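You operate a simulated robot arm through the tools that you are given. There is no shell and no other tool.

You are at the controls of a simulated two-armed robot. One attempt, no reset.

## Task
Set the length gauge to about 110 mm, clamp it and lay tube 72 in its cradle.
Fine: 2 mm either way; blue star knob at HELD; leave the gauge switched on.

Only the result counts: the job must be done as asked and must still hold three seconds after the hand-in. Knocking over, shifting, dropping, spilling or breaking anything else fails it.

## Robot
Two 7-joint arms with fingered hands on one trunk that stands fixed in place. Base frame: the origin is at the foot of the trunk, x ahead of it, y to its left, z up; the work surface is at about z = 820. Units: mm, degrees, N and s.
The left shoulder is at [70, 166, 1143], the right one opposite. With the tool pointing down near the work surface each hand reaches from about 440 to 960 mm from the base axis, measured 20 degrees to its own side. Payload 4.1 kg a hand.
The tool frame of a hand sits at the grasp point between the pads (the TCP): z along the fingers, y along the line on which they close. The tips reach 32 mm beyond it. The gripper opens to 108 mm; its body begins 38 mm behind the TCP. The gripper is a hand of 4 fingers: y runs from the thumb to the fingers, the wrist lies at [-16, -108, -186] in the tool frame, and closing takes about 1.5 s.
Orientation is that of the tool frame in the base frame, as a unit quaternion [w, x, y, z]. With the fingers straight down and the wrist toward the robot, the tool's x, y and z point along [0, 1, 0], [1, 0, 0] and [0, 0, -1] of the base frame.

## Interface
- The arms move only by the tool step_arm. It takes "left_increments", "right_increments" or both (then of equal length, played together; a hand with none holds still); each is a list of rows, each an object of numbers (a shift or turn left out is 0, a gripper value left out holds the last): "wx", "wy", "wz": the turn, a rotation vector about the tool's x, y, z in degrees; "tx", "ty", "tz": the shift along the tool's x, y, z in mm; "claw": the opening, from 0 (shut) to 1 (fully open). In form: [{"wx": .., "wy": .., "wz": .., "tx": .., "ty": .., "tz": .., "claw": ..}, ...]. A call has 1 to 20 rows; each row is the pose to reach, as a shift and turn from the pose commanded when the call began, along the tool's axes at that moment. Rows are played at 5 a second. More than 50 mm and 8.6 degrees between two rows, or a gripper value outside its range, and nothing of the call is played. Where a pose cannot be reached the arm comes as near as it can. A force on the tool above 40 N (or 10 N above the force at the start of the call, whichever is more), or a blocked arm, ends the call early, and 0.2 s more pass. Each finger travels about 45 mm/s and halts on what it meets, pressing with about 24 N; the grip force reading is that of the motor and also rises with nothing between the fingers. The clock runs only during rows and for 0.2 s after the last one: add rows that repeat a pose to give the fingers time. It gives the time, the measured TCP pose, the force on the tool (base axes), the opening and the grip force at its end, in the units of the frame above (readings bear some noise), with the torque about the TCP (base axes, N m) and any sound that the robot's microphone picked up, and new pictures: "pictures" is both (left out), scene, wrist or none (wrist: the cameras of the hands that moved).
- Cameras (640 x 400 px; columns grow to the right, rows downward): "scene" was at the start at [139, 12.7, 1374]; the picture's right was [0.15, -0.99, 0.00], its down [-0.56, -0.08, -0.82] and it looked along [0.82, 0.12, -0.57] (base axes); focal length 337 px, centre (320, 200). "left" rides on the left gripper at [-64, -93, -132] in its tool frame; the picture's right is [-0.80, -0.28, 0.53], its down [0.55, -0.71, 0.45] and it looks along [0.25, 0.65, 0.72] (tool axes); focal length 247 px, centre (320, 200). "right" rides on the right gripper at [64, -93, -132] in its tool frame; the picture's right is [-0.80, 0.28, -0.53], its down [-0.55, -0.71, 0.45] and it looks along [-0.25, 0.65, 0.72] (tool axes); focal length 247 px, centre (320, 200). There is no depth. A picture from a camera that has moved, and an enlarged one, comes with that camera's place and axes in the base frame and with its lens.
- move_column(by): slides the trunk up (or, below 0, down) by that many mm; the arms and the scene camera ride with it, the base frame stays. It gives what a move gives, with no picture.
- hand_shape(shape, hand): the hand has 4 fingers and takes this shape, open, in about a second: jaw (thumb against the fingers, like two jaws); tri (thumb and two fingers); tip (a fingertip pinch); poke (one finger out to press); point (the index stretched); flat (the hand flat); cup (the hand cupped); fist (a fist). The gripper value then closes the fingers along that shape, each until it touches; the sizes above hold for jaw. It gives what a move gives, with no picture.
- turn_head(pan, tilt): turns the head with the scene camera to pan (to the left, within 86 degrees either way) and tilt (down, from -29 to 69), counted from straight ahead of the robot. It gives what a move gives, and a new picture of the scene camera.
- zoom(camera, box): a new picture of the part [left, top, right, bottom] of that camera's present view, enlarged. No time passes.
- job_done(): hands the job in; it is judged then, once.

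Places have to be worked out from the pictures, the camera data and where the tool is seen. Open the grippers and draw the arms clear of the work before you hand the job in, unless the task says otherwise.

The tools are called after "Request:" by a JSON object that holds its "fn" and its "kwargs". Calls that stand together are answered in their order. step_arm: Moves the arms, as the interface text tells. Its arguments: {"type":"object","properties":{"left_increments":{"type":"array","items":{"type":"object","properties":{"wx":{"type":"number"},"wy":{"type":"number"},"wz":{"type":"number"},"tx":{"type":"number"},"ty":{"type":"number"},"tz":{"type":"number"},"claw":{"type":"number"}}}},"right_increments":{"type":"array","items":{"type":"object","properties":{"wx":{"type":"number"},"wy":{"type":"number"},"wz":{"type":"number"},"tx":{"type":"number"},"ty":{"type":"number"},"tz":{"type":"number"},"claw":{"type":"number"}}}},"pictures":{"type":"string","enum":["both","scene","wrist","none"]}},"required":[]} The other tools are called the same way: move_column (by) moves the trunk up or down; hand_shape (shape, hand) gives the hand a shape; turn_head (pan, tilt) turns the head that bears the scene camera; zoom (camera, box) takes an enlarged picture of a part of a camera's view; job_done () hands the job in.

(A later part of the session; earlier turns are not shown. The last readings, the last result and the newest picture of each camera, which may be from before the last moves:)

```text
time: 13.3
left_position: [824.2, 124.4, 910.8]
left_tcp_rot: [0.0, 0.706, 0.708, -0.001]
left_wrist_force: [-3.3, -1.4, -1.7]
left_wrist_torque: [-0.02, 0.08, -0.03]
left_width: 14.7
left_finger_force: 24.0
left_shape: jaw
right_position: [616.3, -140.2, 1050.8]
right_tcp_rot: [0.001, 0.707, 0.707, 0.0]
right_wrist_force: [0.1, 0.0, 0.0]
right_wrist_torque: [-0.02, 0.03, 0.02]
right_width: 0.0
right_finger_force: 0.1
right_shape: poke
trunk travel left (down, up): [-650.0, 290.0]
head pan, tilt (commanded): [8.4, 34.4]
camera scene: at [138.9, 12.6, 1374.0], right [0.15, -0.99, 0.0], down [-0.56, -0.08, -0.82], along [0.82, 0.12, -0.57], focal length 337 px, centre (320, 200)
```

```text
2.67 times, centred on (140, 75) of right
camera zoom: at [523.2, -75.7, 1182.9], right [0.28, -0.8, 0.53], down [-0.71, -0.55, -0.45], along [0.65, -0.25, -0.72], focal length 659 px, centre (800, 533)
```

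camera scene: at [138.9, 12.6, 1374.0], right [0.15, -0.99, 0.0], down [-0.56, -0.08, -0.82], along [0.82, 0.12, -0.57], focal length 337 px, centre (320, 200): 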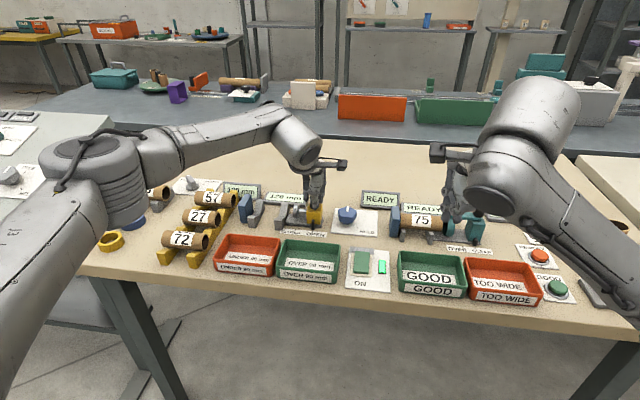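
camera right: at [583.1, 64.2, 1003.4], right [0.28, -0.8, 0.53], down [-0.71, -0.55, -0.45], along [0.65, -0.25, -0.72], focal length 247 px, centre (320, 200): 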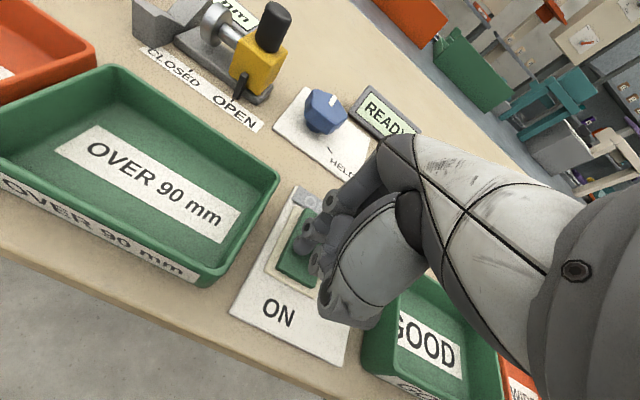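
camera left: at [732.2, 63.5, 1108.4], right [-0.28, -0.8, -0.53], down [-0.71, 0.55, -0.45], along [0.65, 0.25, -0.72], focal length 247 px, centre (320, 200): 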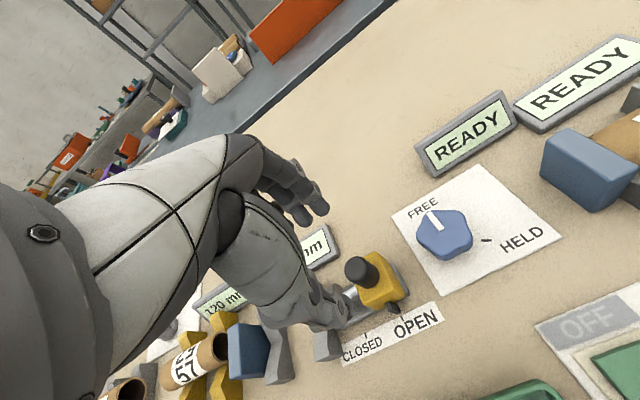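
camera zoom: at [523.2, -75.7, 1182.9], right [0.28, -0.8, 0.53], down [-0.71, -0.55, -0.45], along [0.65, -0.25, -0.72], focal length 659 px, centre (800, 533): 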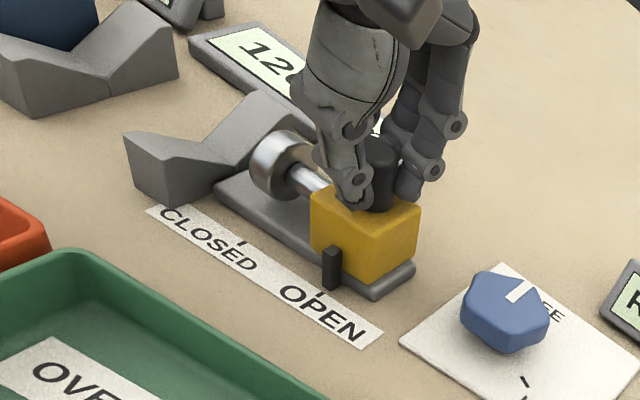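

The knob is gripped (24 N). I slide +5 mm along y and read the display.

Request:
{"fn": "step_arm", "kwargs": {"left_increments": [{"tx": 2}, {"tx": 4}, {"tx": 5}, {"tx": 5}], "pictures": "none"}}

Request:
{"fn": "zoom", "kwargs": {"camera": "scene", "box": [235, 150, 355, 240]}}

```text
time: 14.3
left_position: [825.3, 129.3, 911.1]
left_tcp_rot: [0.0, 0.707, 0.707, 0.001]
left_wrist_force: [-4.6, -1.6, -4.3]
left_wrist_torque: [-0.06, 0.1, -0.01]
left_width: 14.9
left_finger_force: 23.8
left_shape: jaw
right_position: [615.3, -139.7, 1050.1]
right_tcp_rot: [0.0, 0.707, 0.708, 0.001]
right_wrist_force: [-0.9, 0.0, -0.8]
right_wrist_torque: [0.0, 0.01, 0.01]
right_width: 0.0
right_finger_force: 0.0
right_shape: poke
trunk travel left (down, up): [-650.0, 290.0]
head pan, tilt (commanded): [8.4, 34.4]
```

```text
4.44 times, centred on (295, 195) of scene
camera zoom: at [139.0, 12.6, 1374.0], right [0.15, -0.99, 0.0], down [-0.56, -0.08, -0.82], along [0.82, 0.12, -0.57], focal length 1498 px, centre (431, 222)
```

zoom: 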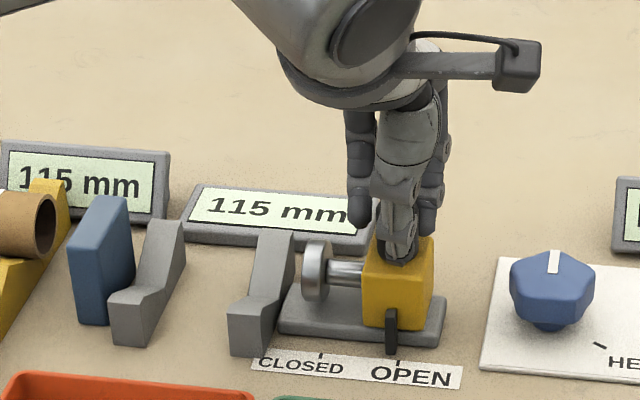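

The display follows to 115 mm. I move another 5 mm.

Request:
{"fn": "step_arm", "kwargs": {"left_increments": [{"tx": 2}, {"tx": 4}, {"tx": 5}, {"tx": 5}, {"tx": 5}], "pictures": "none"}}

Request:
{"fn": "zoom", "kwargs": {"camera": "scene", "box": [235, 150, 355, 240]}}

```text
time: 15.5
left_position: [825.1, 133.1, 911.1]
left_tcp_rot: [-0.001, 0.707, 0.708, 0.0]
left_wrist_force: [-6.2, -0.5, -8.1]
left_wrist_torque: [-0.03, 0.15, 0.02]
left_width: 14.9
left_finger_force: 24.3
left_shape: jaw
right_position: [616.2, -139.0, 1050.5]
right_tcp_rot: [-0.001, 0.707, 0.707, -0.001]
right_wrist_force: [-0.1, 0.5, -0.6]
right_wrist_torque: [0.01, -0.02, -0.02]
right_width: 0.1
right_finger_force: 0.1
right_shape: poke
trunk travel left (down, up): [-650.0, 290.0]
head pan, tilt (commanded): [8.4, 34.4]
```

```text
4.44 times, centred on (295, 195) of scene
camera zoom: at [139.3, 12.6, 1374.0], right [0.15, -0.99, 0.0], down [-0.56, -0.08, -0.82], along [0.82, 0.12, -0.57], focal length 1498 px, centre (431, 222)
```

zoom: 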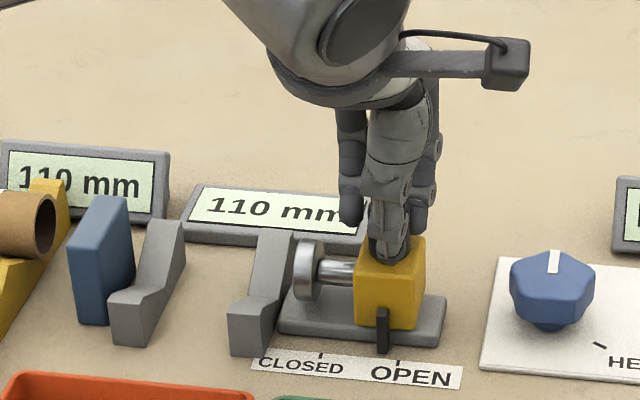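

Both displays read 110 mm. I open the left hand gently and check that the reading holds.

Request:
{"fn": "step_arm", "kwargs": {"left_increments": [{"claw": 0.15}, {"claw": 0.25}, {"claw": 0.4}, {"claw": 0.55}, {"claw": 0.6}, {"claw": 0.6}], "pictures": "none"}}

Request:
{"fn": "zoom", "kwargs": {"camera": "scene", "box": [235, 150, 355, 240]}}

```text
time: 16.9
left_position: [825.1, 134.1, 913.2]
left_tcp_rot: [0.0, 0.707, 0.708, 0.0]
left_wrist_force: [0.3, -0.3, 0.1]
left_wrist_torque: [-0.02, 0.01, 0.01]
left_width: 64.3
left_finger_force: 0.1
left_shape: jaw
right_position: [614.9, -140.6, 1051.5]
right_tcp_rot: [0.0, 0.707, 0.708, -0.001]
right_wrist_force: [-0.2, 0.2, -0.3]
right_wrist_torque: [0.02, 0.03, 0.0]
right_width: 0.1
right_finger_force: 0.0
right_shape: poke
trunk travel left (down, up): [-650.0, 290.0]
head pan, tilt (commanded): [8.4, 34.4]
```

```text
4.44 times, centred on (295, 195) of scene
camera zoom: at [139.2, 12.6, 1374.0], right [0.15, -0.99, 0.0], down [-0.56, -0.08, -0.82], along [0.82, 0.12, -0.57], focal length 1498 px, centre (431, 222)
```

zoom: 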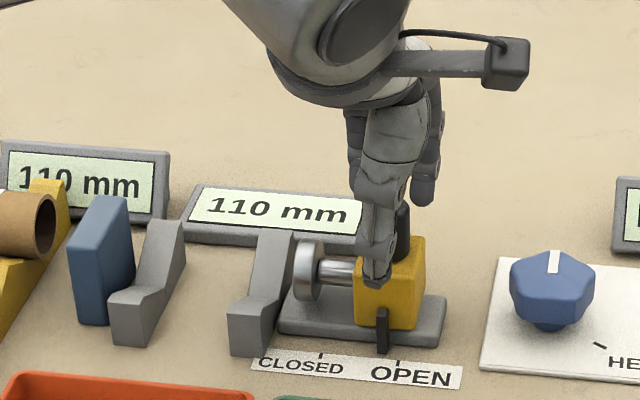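

The reading stays at 110 mm with the hand open. I lift the left hand straight up and withdraw it to the left, and set the right hand to the jaw shape for turning the blue knob.

Request:
{"fn": "step_arm", "kwargs": {"left_increments": [{"tz": -20}, {"tz": -50}, {"tz": -90}, {"tz": -130}, {"tz": -150, "tx": 30, "ty": -25}, {"tz": -150, "tx": 60, "ty": -55}, {"tz": -150, "tx": 90, "ty": -85}, {"tz": -150, "tx": 120, "ty": -115}, {"tz": -150, "tx": 150, "ty": -145}, {"tz": -150, "tx": 180, "ty": -175}, {"tz": -150, "tx": 210, "ty": -205}, {"tz": -150, "tx": 210, "ty": -205}], "pictures": "none"}}

Request:
{"fn": "hand_shape", "kwargs": {"shape": "jaw", "hand": "right"}}

Request:
{"fn": "zoom", "kwargs": {"camera": "scene", "box": [220, 160, 400, 272]}}

```text
time: 19.5
left_position: [620.5, 345.4, 1061.8]
left_tcp_rot: [0.001, 0.707, 0.707, 0.001]
left_wrist_force: [-0.4, -0.2, 0.3]
left_wrist_torque: [0.03, 0.0, 0.0]
left_width: 64.4
left_finger_force: 0.1
left_shape: jaw
right_position: [615.5, -139.8, 1050.9]
right_tcp_rot: [-0.001, 0.706, 0.708, 0.0]
right_wrist_force: [0.1, -0.3, 0.2]
right_wrist_torque: [0.01, 0.02, 0.0]
right_width: 0.0
right_finger_force: 0.0
right_shape: poke
trunk travel left (down, up): [-650.0, 290.0]
head pan, tilt (commanded): [8.4, 34.4]
```

```text
time: 20.4
left_position: [621.1, 346.3, 1061.9]
left_tcp_rot: [0.0, 0.707, 0.707, 0.0]
left_wrist_force: [-0.3, 0.3, -0.2]
left_wrist_torque: [0.0, 0.04, 0.0]
left_width: 64.4
left_finger_force: 0.0
left_shape: jaw
right_position: [612.7, -139.1, 1051.8]
right_tcp_rot: [0.0, 0.707, 0.708, 0.0]
right_wrist_force: [-0.5, 0.4, 0.0]
right_wrist_torque: [-0.02, 0.03, 0.02]
right_width: 107.8
right_finger_force: 0.1
right_shape: jaw
trunk travel left (down, up): [-650.0, 290.0]
head pan, tilt (commanded): [8.4, 34.4]
```

```text
3.56 times, centred on (310, 216) of scene
camera zoom: at [139.0, 12.7, 1374.0], right [0.15, -0.99, 0.0], down [-0.56, -0.08, -0.82], along [0.82, 0.12, -0.57], focal length 1198 px, centre (356, 143)
```

zoom: 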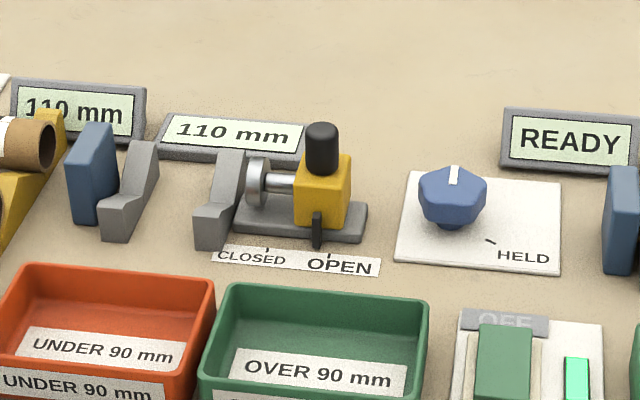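

The gauge still reads 110 mm. I bring the right hand above the blue knob (838,45), turned -50° about its axis (wrist to the right), jaw at about 75 mm.

Request:
{"fn": "step_arm", "kwargs": {"right_increments": [{"tx": 20, "ty": 24, "tz": 0, "wz": -6, "claw": 0.7}, {"tx": 43, "ty": 52, "wz": -12}, {"tx": 66, "ty": 80, "wz": -18}, {"tx": 89, "ty": 108, "wz": -24}, {"tx": 112, "ty": 136, "wz": -30}, {"tx": 135, "ty": 164, "wz": -36, "tz": 5}, {"tx": 158, "ty": 192, "wz": -42, "tz": 15}, {"tx": 178, "ty": 215, "wz": -48, "tz": 35}, {"tx": 185, "ty": 224, "wz": -50, "tz": 60}, {"tx": 185, "ty": 224, "wz": -50, "tz": 85}, {"tx": 185, "ty": 224, "wz": -50, "tz": 91}, {"tx": 185, "ty": 224, "wz": -50, "tz": 91}], "pictures": "both"}}

Request:
{"fn": "zoom", "kwargs": {"camera": "scene", "box": [280, 120, 440, 240]}}

```text
time: 23.0
left_position: [619.8, 346.2, 1061.7]
left_tcp_rot: [0.0, 0.706, 0.708, 0.001]
left_wrist_force: [-0.7, 0.0, 0.4]
left_wrist_torque: [-0.01, 0.04, 0.01]
left_width: 64.5
left_finger_force: 0.0
left_shape: jaw
right_position: [838.5, 46.9, 958.6]
right_tcp_rot: [0.0, 0.341, 0.94, 0.0]
right_wrist_force: [-0.2, -0.8, -0.3]
right_wrist_torque: [-0.04, -0.01, -0.03]
right_width: 75.8
right_finger_force: 0.1
right_shape: jaw
trunk travel left (down, up): [-650.0, 290.0]
head pan, tilt (commanded): [8.4, 34.4]
camera scene: at [139.2, 12.7, 1374.0], right [0.15, -0.99, 0.0], down [-0.56, -0.08, -0.82], along [0.82, 0.12, -0.57], focal length 337 px, centre (320, 200)
camera right: at [730.7, 15.6, 1091.2], right [0.79, -0.29, 0.53], down [-0.03, -0.89, -0.45], along [0.61, 0.34, -0.72], focal length 247 px, centre (320, 200)
```

scene: 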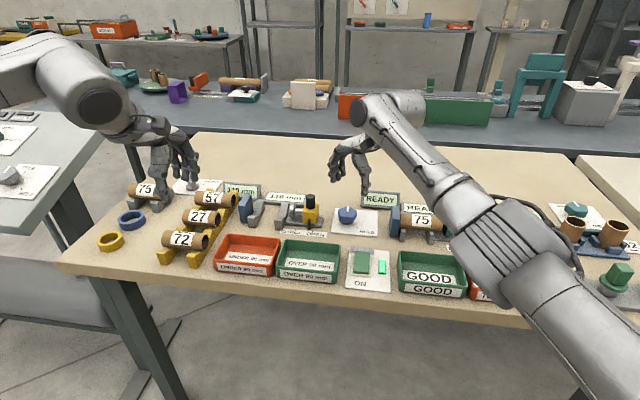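
right: 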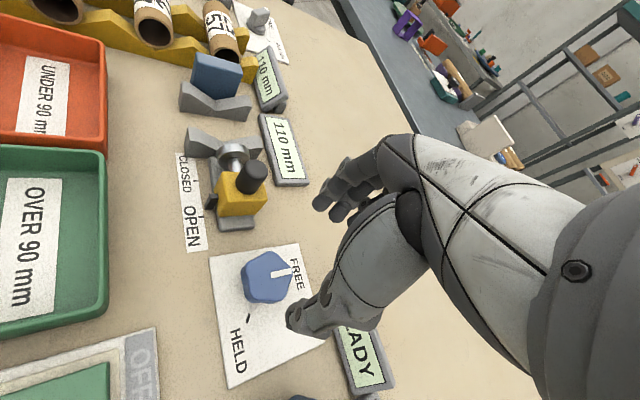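

```text
3.33 times, centred on (360, 180) of scene
camera zoom: at [139.2, 12.7, 1374.0], right [0.15, -0.99, 0.0], down [-0.56, -0.08, -0.82], along [0.82, 0.12, -0.57], focal length 1123 px, centre (187, 267)
```

zoom: 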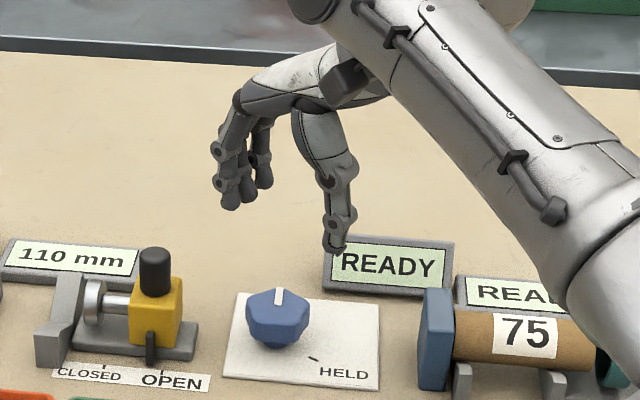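

The pose is reached. The thumb/middle-finger axis sits about 8 mm toward tool -x, so I shift +8 in tool x and lower until the tips are level with the knob's top for a check.

Request:
{"fn": "step_arm", "kwargs": {"right_increments": [{"tx": 4, "tz": 20}, {"tx": 8, "tz": 40}, {"tx": 8, "tz": 60}, {"tx": 8, "tz": 68}, {"tx": 8, "tz": 68}], "pictures": "both"}}

Request:
{"fn": "zoom", "kwargs": {"camera": "scene", "box": [290, 150, 430, 240]}}

Request:
{"fn": "zoom", "kwargs": {"camera": "right", "box": [160, 140, 420, 340]}}

```text
time: 24.2
left_position: [619.8, 344.7, 1061.6]
left_tcp_rot: [0.0, 0.706, 0.708, 0.0]
left_wrist_force: [-0.1, -0.1, 0.0]
left_wrist_torque: [0.03, 0.0, 0.0]
left_width: 64.3
left_finger_force: 0.1
left_shape: jaw
right_position: [832.8, 51.6, 891.2]
right_tcp_rot: [-0.001, 0.342, 0.94, 0.001]
right_wrist_force: [-0.2, 0.0, -0.9]
right_wrist_torque: [-0.04, -0.01, 0.0]
right_width: 75.8
right_finger_force: 0.0
right_shape: jaw
trunk travel left (down, up): [-650.0, 290.0]
head pan, tilt (commanded): [8.4, 34.4]
camera scene: at [139.1, 12.8, 1374.0], right [0.15, -0.99, 0.0], down [-0.56, -0.08, -0.82], along [0.82, 0.12, -0.57], focal length 337 px, centre (320, 200)
camera right: at [724.3, 21.0, 1023.3], right [0.79, -0.29, 0.53], down [-0.03, -0.89, -0.45], along [0.61, 0.34, -0.72], focal length 247 px, centre (320, 200)
```

scene: 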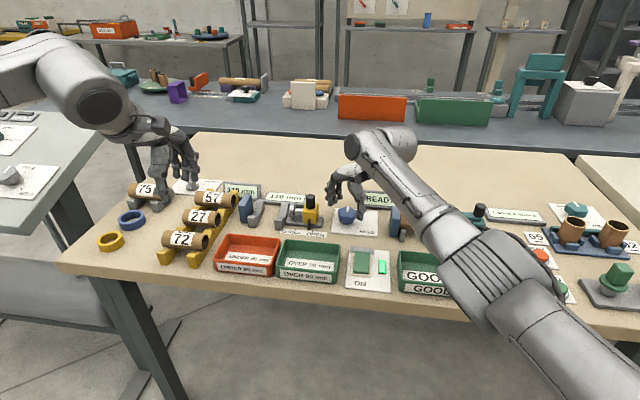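
right: 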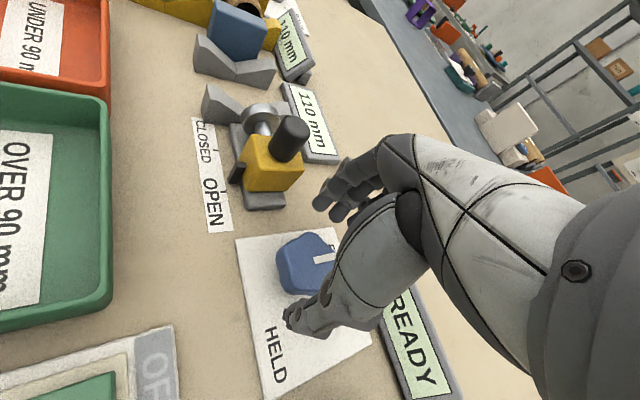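

```text
4.44 times, centred on (360, 195) of scene
camera zoom: at [139.1, 12.8, 1374.0], right [0.15, -0.99, 0.0], down [-0.56, -0.08, -0.82], along [0.82, 0.12, -0.57], focal length 1498 px, centre (142, 222)
```

zoom: 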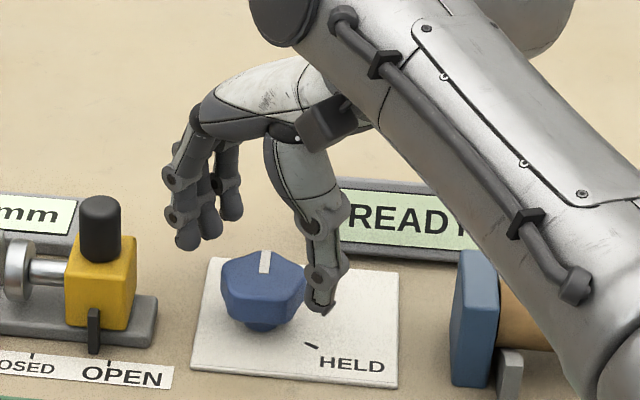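

```text
2.00 times, centred on (290, 240) of right
camera zoom: at [724.3, 21.0, 1023.3], right [0.79, -0.29, 0.53], down [-0.03, -0.89, -0.45], along [0.61, 0.34, -0.72], focal length 494 px, centre (380, 120)
```

zoom: 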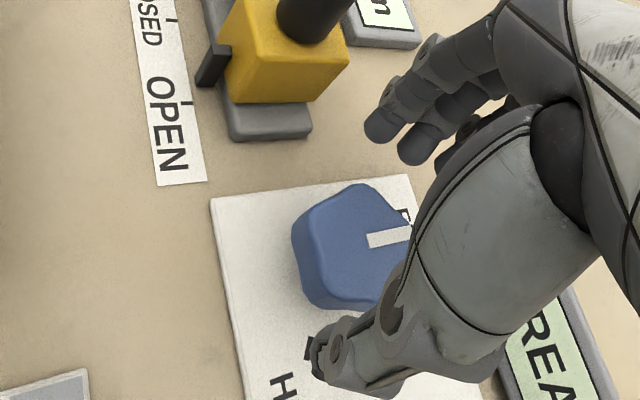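

The fingers straddle the knob; combining both cameras I put the knob's axis near (836,45.5). I shift slightly and lower to TCP z≈864, then close on the knob.

Request:
{"fn": "step_arm", "kwargs": {"right_increments": [{"tx": 1.5, "ty": -2, "tz": 10}, {"tx": 1.5, "ty": -2, "tz": 20}, {"tx": 1.5, "ty": -2, "tz": 26}, {"tx": 1.5, "ty": -2, "tz": 26}], "pictures": "none"}}

Request:
{"fn": "zoom", "kwargs": {"camera": "scene", "box": [290, 150, 430, 240]}}

Request:
{"fn": "zoom", "kwargs": {"camera": "right", "box": [160, 140, 420, 340]}}

```text
time: 25.2
left_position: [620.2, 346.9, 1060.9]
left_tcp_rot: [0.0, 0.706, 0.708, 0.0]
left_wrist_force: [-0.3, -1.0, -0.7]
left_wrist_torque: [0.03, -0.02, -0.03]
left_width: 64.5
left_finger_force: 0.0
left_shape: jaw
right_position: [829.3, 49.9, 865.5]
right_tcp_rot: [0.0, 0.341, 0.94, 0.0]
right_wrist_force: [-0.4, -0.1, -0.4]
right_wrist_torque: [0.01, 0.0, 0.0]
right_width: 76.0
right_finger_force: 0.0
right_shape: jaw
trunk travel left (down, up): [-650.0, 290.0]
head pan, tilt (commanded): [8.4, 34.4]
```

```text
4.44 times, centred on (360, 195) of scene
camera zoom: at [139.1, 12.8, 1374.0], right [0.15, -0.99, 0.0], down [-0.56, -0.08, -0.82], along [0.82, 0.12, -0.57], focal length 1498 px, centre (142, 222)
```

zoom: 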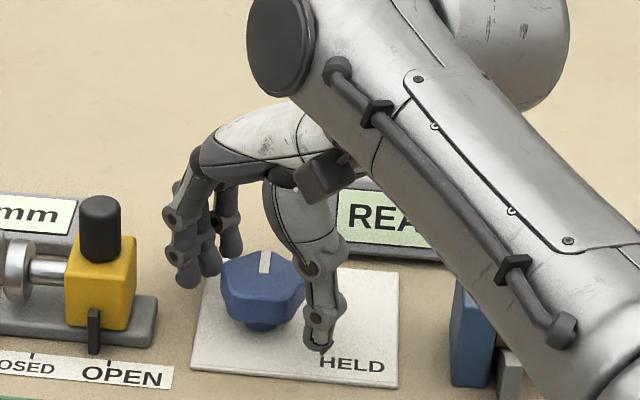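

```text
2.00 times, centred on (290, 240) of right
camera zoom: at [722.0, 20.1, 997.5], right [0.79, -0.29, 0.53], down [-0.03, -0.89, -0.45], along [0.61, 0.34, -0.72], focal length 494 px, centre (380, 120)
```

zoom: 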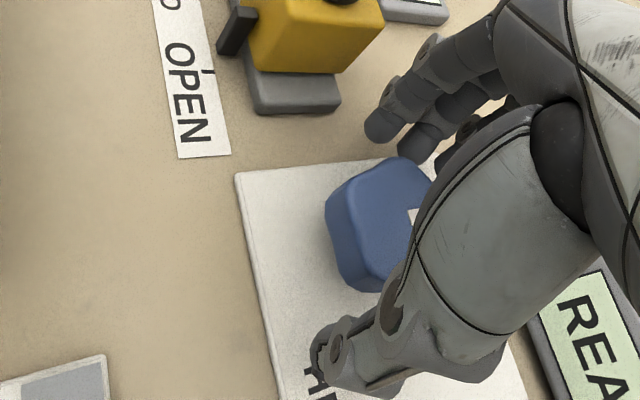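

Thumb at about (808,10) and middle finger at about (870,79) oppose each other right across the knob's centre. I close the jaw on it.

Request:
{"fn": "step_arm", "kwargs": {"right_increments": [{"claw": 0.6}, {"claw": 0.5}, {"claw": 0.4}, {"claw": 0.3}, {"claw": 0.25}, {"claw": 0.25}, {"claw": 0.25}], "pictures": "none"}}

Request:
{"fn": "zoom", "kwargs": {"camera": "scene", "box": [290, 150, 430, 240]}}

Request:
{"fn": "zoom", "kwargs": {"camera": "right", "box": [160, 140, 420, 340]}}

```text
time: 26.8
left_position: [619.6, 345.4, 1062.4]
left_tcp_rot: [0.0, 0.706, 0.708, 0.0]
left_wrist_force: [0.3, -0.3, -0.4]
left_wrist_torque: [0.01, 0.0, 0.04]
left_width: 64.7
left_finger_force: 0.1
left_shape: jaw
right_position: [829.5, 49.3, 866.1]
right_tcp_rot: [0.0, 0.341, 0.94, 0.0]
right_wrist_force: [-1.9, 0.4, -1.6]
right_wrist_torque: [0.01, 0.04, -0.07]
right_width: 37.4
right_finger_force: 24.4
right_shape: jaw
trunk travel left (down, up): [-650.0, 290.0]
head pan, tilt (commanded): [8.4, 34.4]
```

```text
4.44 times, centred on (360, 195) of scene
camera zoom: at [139.1, 12.8, 1374.0], right [0.15, -0.99, 0.0], down [-0.56, -0.08, -0.82], along [0.82, 0.12, -0.57], focal length 1498 px, centre (142, 222)
```

zoom: 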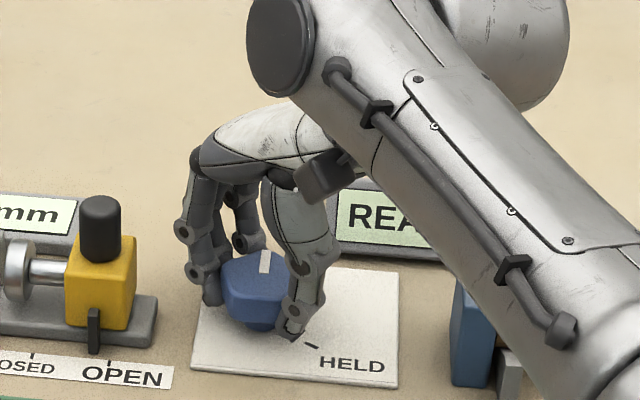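

```text
2.00 times, centred on (290, 240) of right
camera zoom: at [721.9, 20.2, 997.5], right [0.79, -0.29, 0.53], down [-0.03, -0.89, -0.45], along [0.61, 0.34, -0.72], focal length 494 px, centre (380, 120)
```

zoom: 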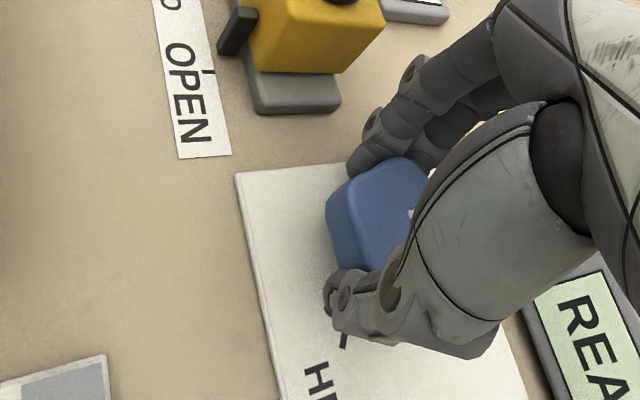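

Gripped at 24 N with no rotation yet. I turn the knob 30° clockwise (seen from above) about its own axis and check.

Request:
{"fn": "step_arm", "kwargs": {"right_increments": [{"wz": 5, "tx": 0, "ty": 0.7}, {"wz": 10, "tx": -0.1, "ty": 1.3}, {"wz": 15, "tx": -0.3, "ty": 2.0}, {"wz": 20, "tx": -0.5, "ty": 2.6}, {"wz": 25, "tx": -0.7, "ty": 3.2}, {"wz": 30, "tx": -1.0, "ty": 3.8}, {"wz": 30, "tx": -1.0, "ty": 3.8}], "pictures": "none"}}

Request:
{"fn": "zoom", "kwargs": {"camera": "scene", "box": [230, 150, 430, 240]}}

Request:
{"fn": "zoom", "kwargs": {"camera": "right", "box": [160, 140, 420, 340]}}

```text
time: 28.4
left_position: [620.1, 346.8, 1061.1]
left_tcp_rot: [0.0, 0.706, 0.708, 0.0]
left_wrist_force: [0.6, -1.1, -0.3]
left_wrist_torque: [0.0, 0.01, 0.02]
left_width: 64.4
left_finger_force: 0.1
left_shape: jaw
right_position: [832.5, 52.4, 866.0]
right_tcp_rot: [0.0, 0.574, 0.819, 0.0]
right_wrist_force: [-2.6, -1.4, -0.5]
right_wrist_torque: [-0.03, 0.08, 0.0]
right_width: 37.1
right_finger_force: 24.1
right_shape: jaw
trunk travel left (down, up): [-650.0, 290.0]
head pan, tilt (commanded): [8.4, 34.4]
```

```text
3.20 times, centred on (330, 195) of scene
camera zoom: at [139.0, 12.5, 1374.0], right [0.15, -0.99, 0.0], down [-0.56, -0.08, -0.82], along [0.82, 0.12, -0.57], focal length 1078 px, centre (288, 216)
```

zoom: 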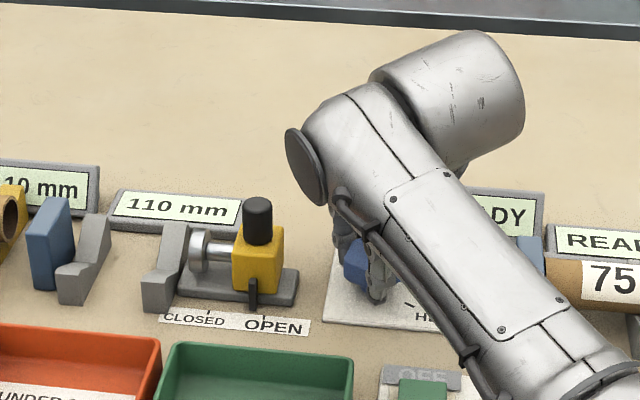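

```text
2.00 times, centred on (290, 240) of right
camera zoom: at [724.9, 81.0, 997.5], right [0.54, -0.65, 0.53], down [-0.48, -0.76, -0.45], along [0.7, -0.01, -0.72], focal length 494 px, centre (380, 120)
```

zoom: 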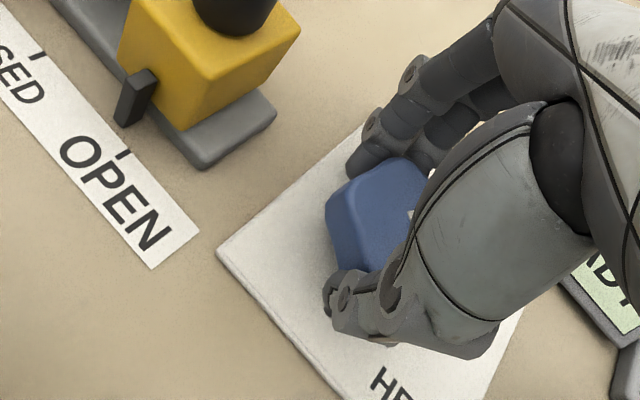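

The knob follows cleanly with small forces, gauge still at 110 mm. I turn another 30°.

Request:
{"fn": "step_arm", "kwargs": {"right_increments": [{"wz": 5, "tx": 0, "ty": 0.7}, {"wz": 10, "tx": -0.1, "ty": 1.3}, {"wz": 15, "tx": -0.3, "ty": 2.0}, {"wz": 20, "tx": -0.5, "ty": 2.6}, {"wz": 25, "tx": -0.7, "ty": 3.2}, {"wz": 30, "tx": -1.0, "ty": 3.8}, {"wz": 30, "tx": -1.0, "ty": 3.8}], "pictures": "none"}}

Request:
{"fn": "zoom", "kwargs": {"camera": "scene", "box": [230, 150, 430, 240]}}

Request:
{"fn": "zoom", "kwargs": {"camera": "right", "box": [100, 60, 420, 340]}}

Request:
{"fn": "zoom", "kwargs": {"camera": "left", "box": [320, 0, 640, 200]}}

```text
time: 30.0
left_position: [621.5, 345.6, 1061.6]
left_tcp_rot: [0.0, 0.706, 0.708, -0.001]
left_wrist_force: [0.8, 0.2, 0.2]
left_wrist_torque: [0.0, 0.02, 0.02]
left_width: 64.3
left_finger_force: 0.0
left_shape: jaw
right_position: [836.2, 52.2, 866.3]
right_tcp_rot: [0.0, 0.766, 0.643, -0.001]
right_wrist_force: [-2.9, -2.2, -3.3]
right_wrist_torque: [-0.04, 0.08, 0.01]
right_width: 36.8
right_finger_force: 24.6
right_shape: jaw
trunk travel left (down, up): [-650.0, 290.0]
head pan, tilt (commanded): [8.4, 34.4]
```

```text
3.20 times, centred on (330, 195) of scene
camera zoom: at [139.3, 12.5, 1374.0], right [0.15, -0.99, 0.0], down [-0.56, -0.08, -0.82], along [0.82, 0.12, -0.57], focal length 1078 px, centre (288, 216)
```

zoom: 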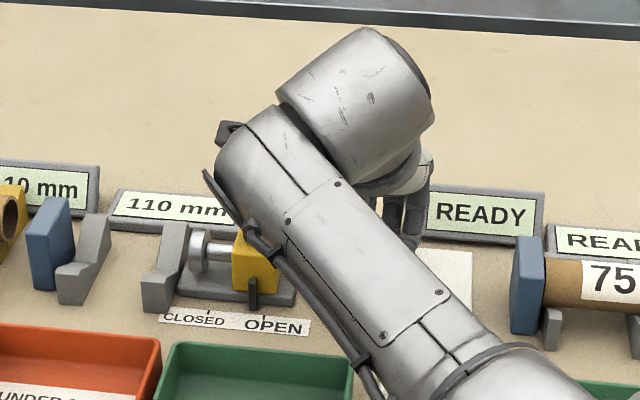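

```text
1.43 times, centred on (260, 200) of right
camera zoom: at [757.8, 131.9, 997.7], right [0.14, -0.83, 0.53], down [-0.79, -0.42, -0.45], along [0.6, -0.36, -0.72], focal length 353 px, centre (406, 200)
```

zoom: 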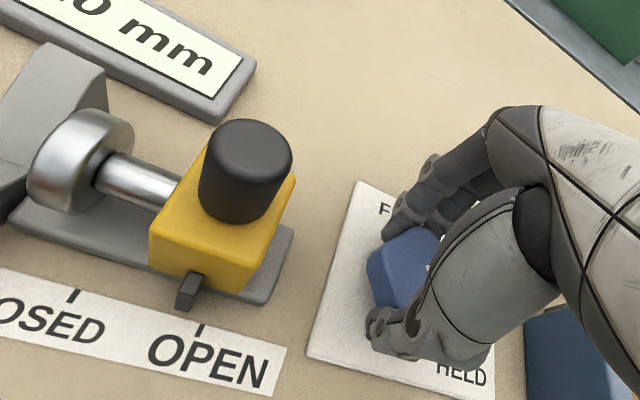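

```text
2.00 times, centred on (480, 100) of left
camera zoom: at [527.0, 280.2, 1192.3], right [-0.28, -0.8, -0.53], down [-0.71, 0.55, -0.45], along [0.65, 0.25, -0.72], focal length 494 px, centre (0, 400)
```

zoom: 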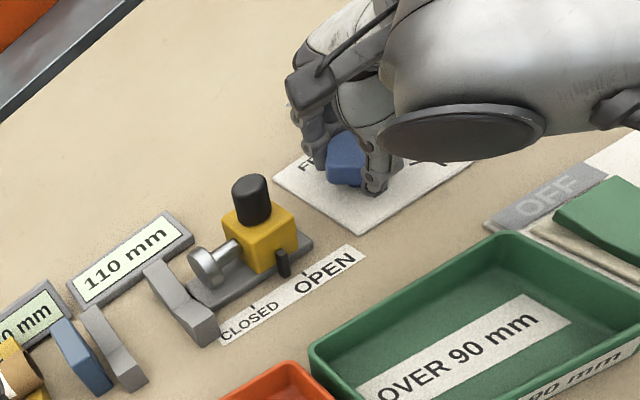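

The left wrist camera shows good clearance between hand and slide; knob has turned about 60°. I turn another 30°.

Request:
{"fn": "step_arm", "kwargs": {"right_increments": [{"wz": 5, "tx": 0, "ty": 0.7}, {"wz": 10, "tx": -0.1, "ty": 1.3}, {"wz": 15, "tx": -0.3, "ty": 2.0}, {"wz": 20, "tx": -0.5, "ty": 2.6}, {"wz": 25, "tx": -0.7, "ty": 3.2}, {"wz": 30, "tx": -1.0, "ty": 3.8}, {"wz": 30, "tx": -1.0, "ty": 3.8}], "pictures": "none"}}

Request:
{"fn": "zoom", "kwargs": {"camera": "left", "box": [320, 0, 640, 200]}}

Request:
{"fn": "zoom", "kwargs": {"camera": "right", "box": [100, 60, 420, 340]}}

```text
time: 31.6
left_position: [623.3, 345.5, 1059.0]
left_tcp_rot: [0.001, 0.708, 0.706, -0.002]
left_wrist_force: [0.4, 1.1, -0.8]
left_wrist_torque: [0.0, 0.0, -0.01]
left_width: 64.6
left_finger_force: 0.0
left_shape: jaw
right_position: [832.2, 49.2, 879.6]
right_tcp_rot: [0.001, 0.896, 0.443, 0.017]
right_wrist_force: [17.9, 16.0, -1.9]
right_wrist_torque: [0.3, -0.55, 0.16]
right_width: 36.5
right_finger_force: 24.0
right_shape: jaw
right hand out of reach, approached as far as the arm can: row 3, 4, 5, 6, 7
trunk travel left (down, up): [-650.0, 290.0]
head pan, tilt (commanded): [8.4, 34.4]
stopped in row 7 (right hand): the force on the tool passed its limit at 45 N (the readings are from after the stop); the commanded pose is now the measured one
```

```text
2.00 times, centred on (480, 100) of left
camera zoom: at [530.2, 281.5, 1190.8], right [-0.29, -0.8, -0.53], down [-0.71, 0.55, -0.45], along [0.65, 0.25, -0.72], focal length 494 px, centre (0, 400)
```

zoom: 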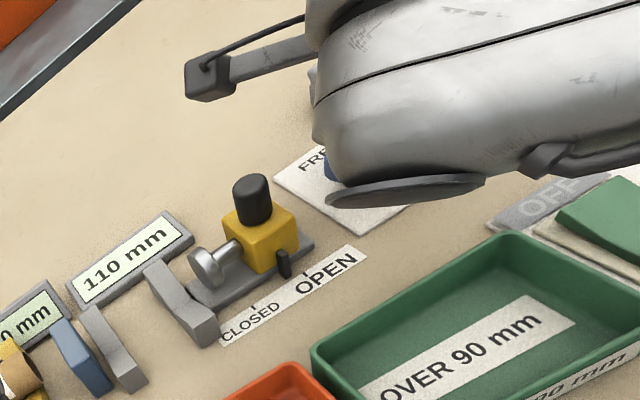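

```text
1.43 times, centred on (260, 200) of right
camera zoom: at [794.7, 155.1, 1010.7], right [-0.28, -0.81, 0.51], down [-0.88, 0.0, -0.48], along [0.39, -0.58, -0.71], focal length 353 px, centre (406, 200)
```

zoom: 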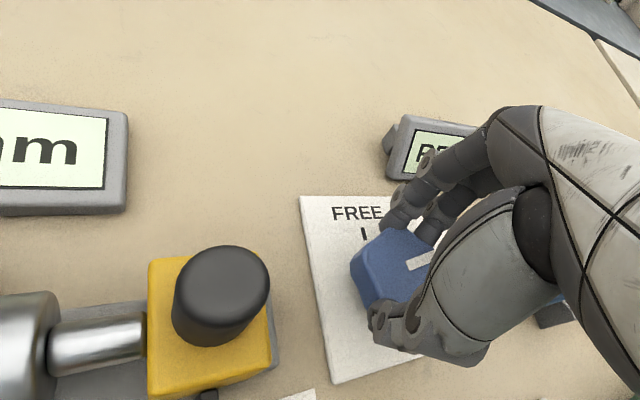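

The right arm hit its reach limit at about +37°, lifting the hand slightly; the knob has turned roughly 85°. I open the fingers here and go straight up.

Request:
{"fn": "step_arm", "kwargs": {"right_increments": [{"claw": 0.4}, {"claw": 0.5}, {"claw": 0.6}, {"claw": 0.7}, {"claw": 0.7}, {"claw": 0.7}], "pictures": "none"}}

Request:
{"fn": "zoom", "kwargs": {"camera": "right", "box": [100, 60, 420, 340]}}

```text
time: 33.0
left_position: [621.3, 343.5, 1060.9]
left_tcp_rot: [-0.001, 0.708, 0.706, 0.0]
left_wrist_force: [-0.2, 0.6, 0.5]
left_wrist_torque: [-0.02, -0.04, 0.0]
left_width: 64.4
left_finger_force: 0.1
left_shape: jaw
right_position: [829.7, 45.8, 879.1]
right_tcp_rot: [0.001, 0.897, 0.441, 0.016]
right_wrist_force: [0.3, 0.2, -0.6]
right_wrist_torque: [0.0, 0.03, 0.02]
right_width: 75.2
right_finger_force: 0.0
right_shape: jaw
trunk travel left (down, up): [-650.0, 290.0]
head pan, tilt (commanded): [8.4, 34.4]
```

```text
1.43 times, centred on (260, 200) of right
camera zoom: at [793.1, 151.5, 1011.4], right [-0.28, -0.81, 0.52], down [-0.88, 0.0, -0.47], along [0.38, -0.59, -0.71], focal length 353 px, centre (406, 200)
```

zoom: 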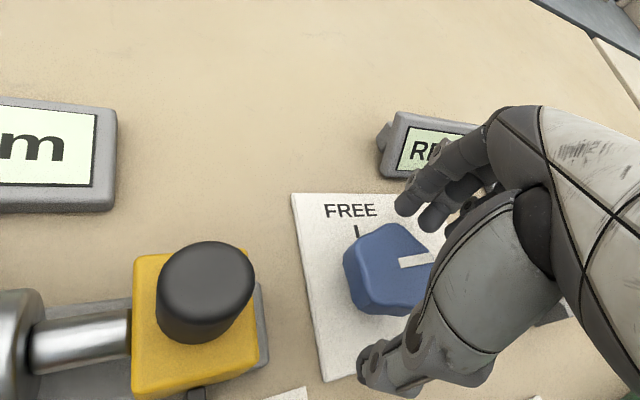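

The knob stayed put, stripe turned well toward HELD. I lift the right hand clear, correcting its slight tilt.

Request:
{"fn": "step_arm", "kwargs": {"right_increments": [{"tz": -15}, {"tz": -35}, {"tz": -60, "wx": 0.5, "wy": -0.8}, {"tz": -85, "wx": 0.9, "wy": -1.6}, {"tz": -85, "wx": 0.9, "wy": -1.6}], "pictures": "none"}}

Request:
{"fn": "zoom", "kwargs": {"camera": "right", "box": [100, 60, 420, 340]}}

Request:
{"fn": "zoom", "kwargs": {"camera": "scene", "box": [230, 150, 430, 240]}}

```text
time: 34.2
left_position: [620.7, 343.3, 1062.0]
left_tcp_rot: [0.0, 0.707, 0.707, 0.0]
left_wrist_force: [0.2, 0.7, 0.3]
left_wrist_torque: [0.02, 0.0, 0.0]
left_width: 64.6
left_finger_force: 0.1
left_shape: jaw
right_position: [826.7, 43.9, 964.6]
right_tcp_rot: [0.001, 0.897, 0.441, 0.0]
right_wrist_force: [-0.6, 0.4, -0.3]
right_wrist_torque: [0.01, -0.02, -0.01]
right_width: 75.2
right_finger_force: 0.1
right_shape: jaw
trunk travel left (down, up): [-650.0, 290.0]
head pan, tilt (commanded): [8.4, 34.4]
```

```text
1.43 times, centred on (260, 200) of right
camera zoom: at [794.1, 152.1, 1095.9], right [-0.26, -0.8, 0.53], down [-0.89, 0.0, -0.45], along [0.36, -0.59, -0.72], focal length 353 px, centre (406, 200)
```

zoom: 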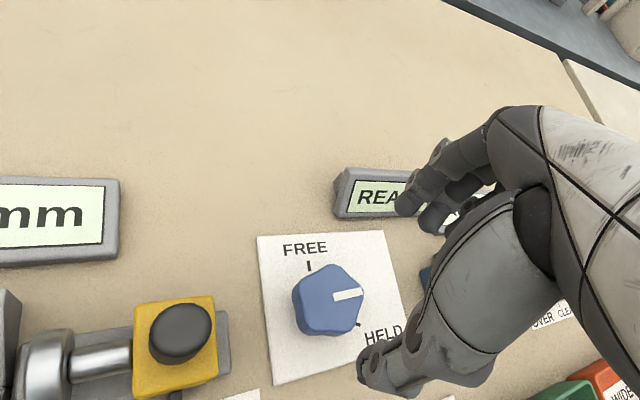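

```text
3.20 times, centred on (330, 195) of scene
camera zoom: at [139.4, 12.8, 1374.0], right [0.15, -0.99, 0.0], down [-0.56, -0.08, -0.82], along [0.82, 0.12, -0.57], focal length 1078 px, centre (288, 216)
```

zoom: 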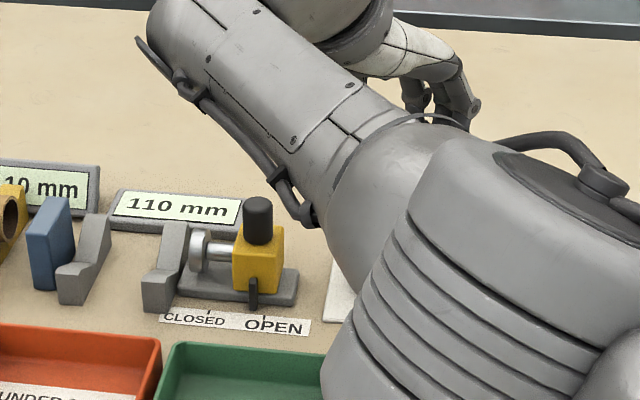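

The wrist view shows the stripe at about 90° clockwise from FREE, with the HELD tick at about 119°, so some 29° remain. I rotate the raised hand back to -50° and re-centre over the knob (835,45).

Request:
{"fn": "step_arm", "kwargs": {"right_increments": [{"wz": -7, "tx": 1, "ty": 0}, {"wz": -14, "tx": 2, "ty": -0.5}, {"wz": -21, "tx": 3, "ty": -1}, {"wz": -28, "tx": 4, "ty": -1}, {"wz": -35, "tx": 5, "ty": -1.5}, {"wz": -42, "tx": 6, "ty": -2}, {"wz": -49, "tx": 6.2, "ty": -2}, {"wz": -56, "tx": 6.2, "ty": -2}, {"wz": -63, "tx": 6.2, "ty": -2}, {"wz": -70, "tx": 6.2, "ty": -2}, {"wz": -77, "tx": 6.2, "ty": -2}, {"wz": -84, "tx": 6.2, "ty": -2}, {"wz": -87, "tx": 6.2, "ty": -2}, {"wz": -87, "tx": 6.2, "ty": -2}], "pictures": "both"}}

Request:
{"fn": "zoom", "kwargs": {"camera": "scene", "box": [290, 150, 430, 240]}}

Request:
{"fn": "zoom", "kwargs": {"camera": "right", "box": [160, 140, 420, 340]}}

```text
time: 37.2
left_position: [620.5, 343.6, 1061.2]
left_tcp_rot: [0.001, 0.708, 0.706, 0.0]
left_wrist_force: [-0.3, -0.4, 0.3]
left_wrist_torque: [-0.03, 0.01, -0.01]
left_width: 64.5
left_finger_force: 0.0
left_shape: jaw
right_position: [829.1, 49.4, 965.5]
right_tcp_rot: [0.001, 0.347, 0.938, 0.001]
right_wrist_force: [0.3, 0.4, -0.6]
right_wrist_torque: [-0.04, 0.01, 0.03]
right_width: 75.5
right_finger_force: 0.2
right_shape: jaw
right hand out of reach, approached as far as the arm can: row 1
trunk travel left (down, up): [-650.0, 290.0]
head pan, tilt (commanded): [8.4, 34.4]
camera scene: at [139.1, 12.8, 1374.0], right [0.15, -0.99, 0.0], down [-0.56, -0.08, -0.82], along [0.82, 0.12, -0.57], focal length 337 px, centre (320, 200)
camera right: at [721.6, 22.0, 1096.0], right [0.79, -0.3, 0.53], down [-0.04, -0.89, -0.45], along [0.61, 0.33, -0.72], focal length 247 px, centre (320, 200)
```

scene: 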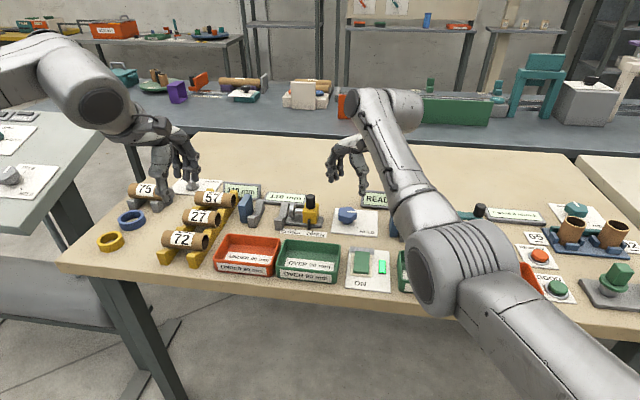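
right: 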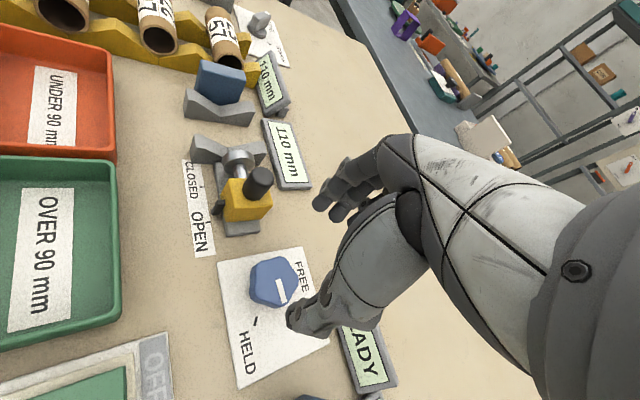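

```text
4.44 times, centred on (360, 195) of scene
camera zoom: at [139.1, 12.8, 1374.0], right [0.15, -0.99, 0.0], down [-0.56, -0.08, -0.82], along [0.82, 0.12, -0.57], focal length 1498 px, centre (142, 222)
```

zoom: 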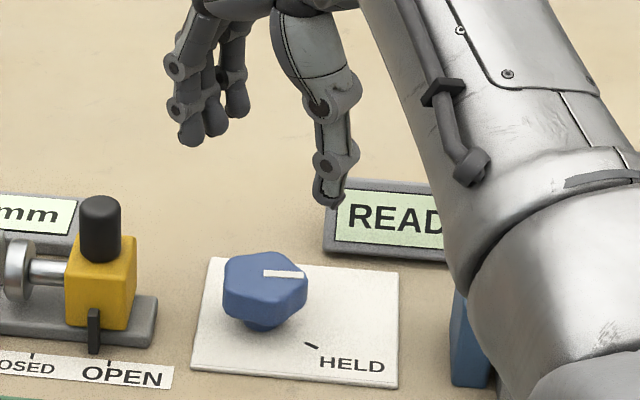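

```text
2.00 times, centred on (290, 240) of right
camera zoom: at [721.6, 22.0, 1096.0], right [0.79, -0.3, 0.53], down [-0.04, -0.89, -0.45], along [0.61, 0.33, -0.72], focal length 494 px, centre (380, 120)
```

zoom: 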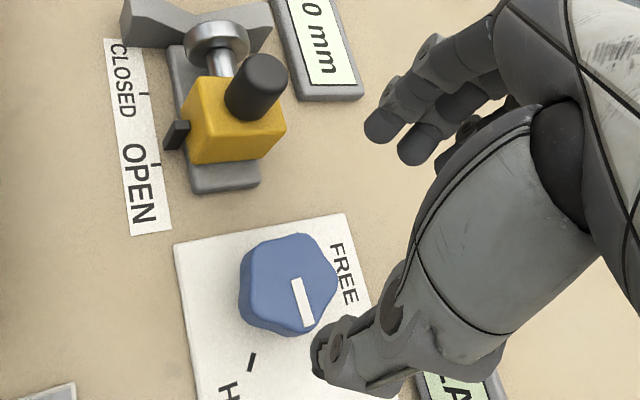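

The stripe now points to -y (about 90° from FREE). I lower the right hand over the knob again to TCP z≈866 and close.

Request:
{"fn": "step_arm", "kwargs": {"right_increments": [{"tz": 25}, {"tz": 50}, {"tz": 70}, {"tz": 85}, {"tz": 95}, {"tz": 99.5}, {"tz": 99.5}, {"tz": 99.5, "claw": 0.55}, {"tz": 99.5, "claw": 0.45}, {"tz": 99.5, "claw": 0.35}, {"tz": 99.5, "claw": 0.25}, {"tz": 99.5, "claw": 0.25}, {"tz": 99.5, "claw": 0.25}, {"tz": 99.5, "claw": 0.25}], "pictures": "none"}}

Request:
{"fn": "zoom", "kwargs": {"camera": "scene", "box": [290, 150, 430, 240]}}

Request:
{"fn": "zoom", "kwargs": {"camera": "left", "box": [320, 0, 640, 200]}}

```text
time: 40.2
left_position: [619.5, 344.2, 1062.0]
left_tcp_rot: [0.0, 0.707, 0.707, 0.0]
left_wrist_force: [1.2, 0.0, -0.4]
left_wrist_torque: [0.02, -0.02, 0.03]
left_width: 64.4
left_finger_force: 0.0
left_shape: jaw
right_position: [828.4, 51.4, 865.3]
right_tcp_rot: [0.001, 0.347, 0.938, -0.001]
right_wrist_force: [-3.0, -0.2, -0.8]
right_wrist_torque: [0.01, 0.08, -0.05]
right_width: 37.4
right_finger_force: 24.1
right_shape: jaw
trunk travel left (down, up): [-650.0, 290.0]
head pan, tilt (commanded): [8.4, 34.4]
```

```text
4.44 times, centred on (360, 195) of scene
camera zoom: at [138.9, 12.9, 1374.0], right [0.15, -0.99, 0.0], down [-0.56, -0.08, -0.82], along [0.82, 0.12, -0.57], focal length 1498 px, centre (142, 222)
```

zoom: 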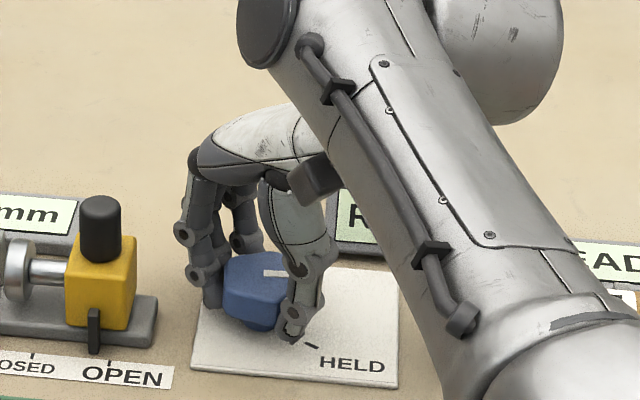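

```text
2.00 times, centred on (480, 100) of left
camera zoom: at [527.0, 279.3, 1192.5], right [-0.28, -0.8, -0.53], down [-0.71, 0.55, -0.45], along [0.65, 0.25, -0.72], focal length 494 px, centre (0, 400)
```

zoom: 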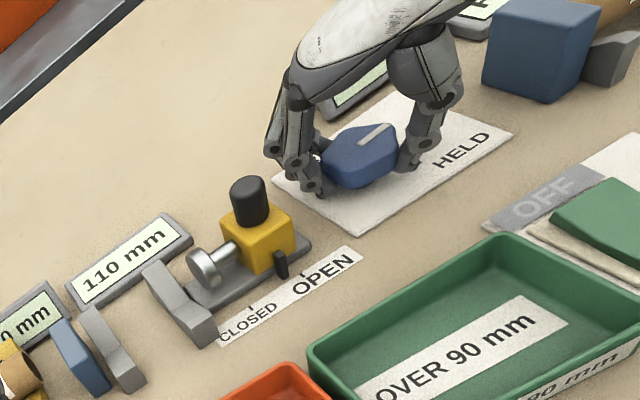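

Gripped again. I turn a further 28° toward HELD and watch the force and sounds.

Request:
{"fn": "step_arm", "kwargs": {"right_increments": [{"wz": 5, "tx": 0, "ty": 0.7}, {"wz": 10, "tx": -0.1, "ty": 1.3}, {"wz": 15, "tx": -0.3, "ty": 2.0}, {"wz": 20, "tx": -0.5, "ty": 2.6}, {"wz": 24, "tx": -0.7, "ty": 3.1}, {"wz": 28, "tx": -0.9, "ty": 3.6}, {"wz": 28, "tx": -0.9, "ty": 3.6}], "pictures": "none"}}

Request:
{"fn": "zoom", "kwargs": {"camera": "left", "box": [320, 0, 640, 200]}}

Request:
{"fn": "zoom", "kwargs": {"camera": "right", "box": [160, 140, 420, 340]}}

```text
time: 41.8
left_position: [619.9, 343.7, 1061.1]
left_tcp_rot: [0.001, 0.707, 0.707, 0.0]
left_wrist_force: [-0.3, -0.8, 0.5]
left_wrist_torque: [-0.03, 0.0, -0.01]
left_width: 64.6
left_finger_force: 0.1
left_shape: jaw
right_position: [831.6, 53.2, 864.6]
right_tcp_rot: [0.001, 0.564, 0.826, -0.001]
right_wrist_force: [-4.3, 4.5, -4.0]
right_wrist_torque: [0.11, 0.1, -0.02]
right_width: 37.2
right_finger_force: 24.6
right_shape: jaw
trunk travel left (down, up): [-650.0, 290.0]
head pan, tilt (commanded): [8.4, 34.4]
```

```text
2.00 times, centred on (480, 100) of left
camera zoom: at [527.2, 279.8, 1192.3], right [-0.28, -0.8, -0.53], down [-0.71, 0.55, -0.45], along [0.65, 0.25, -0.72], focal length 494 px, centre (0, 400)
```

zoom: 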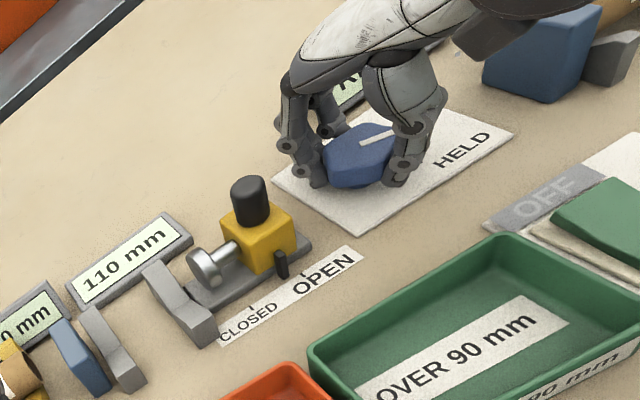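

```text
2.00 times, centred on (290, 240) of right
camera zoom: at [723.9, 79.6, 996.7], right [0.55, -0.64, 0.53], down [-0.46, -0.77, -0.45], along [0.7, 0.0, -0.72], focal length 494 px, centre (380, 120)
```

zoom: 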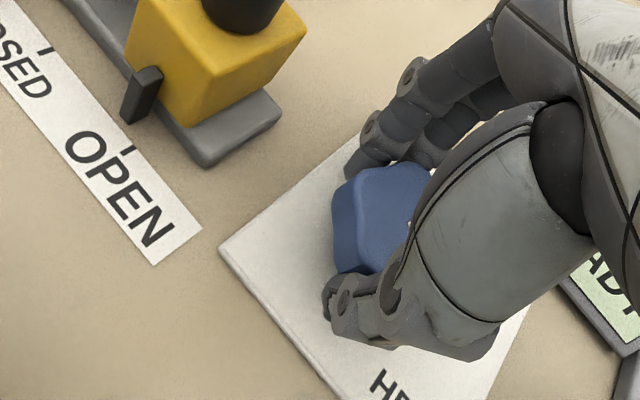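

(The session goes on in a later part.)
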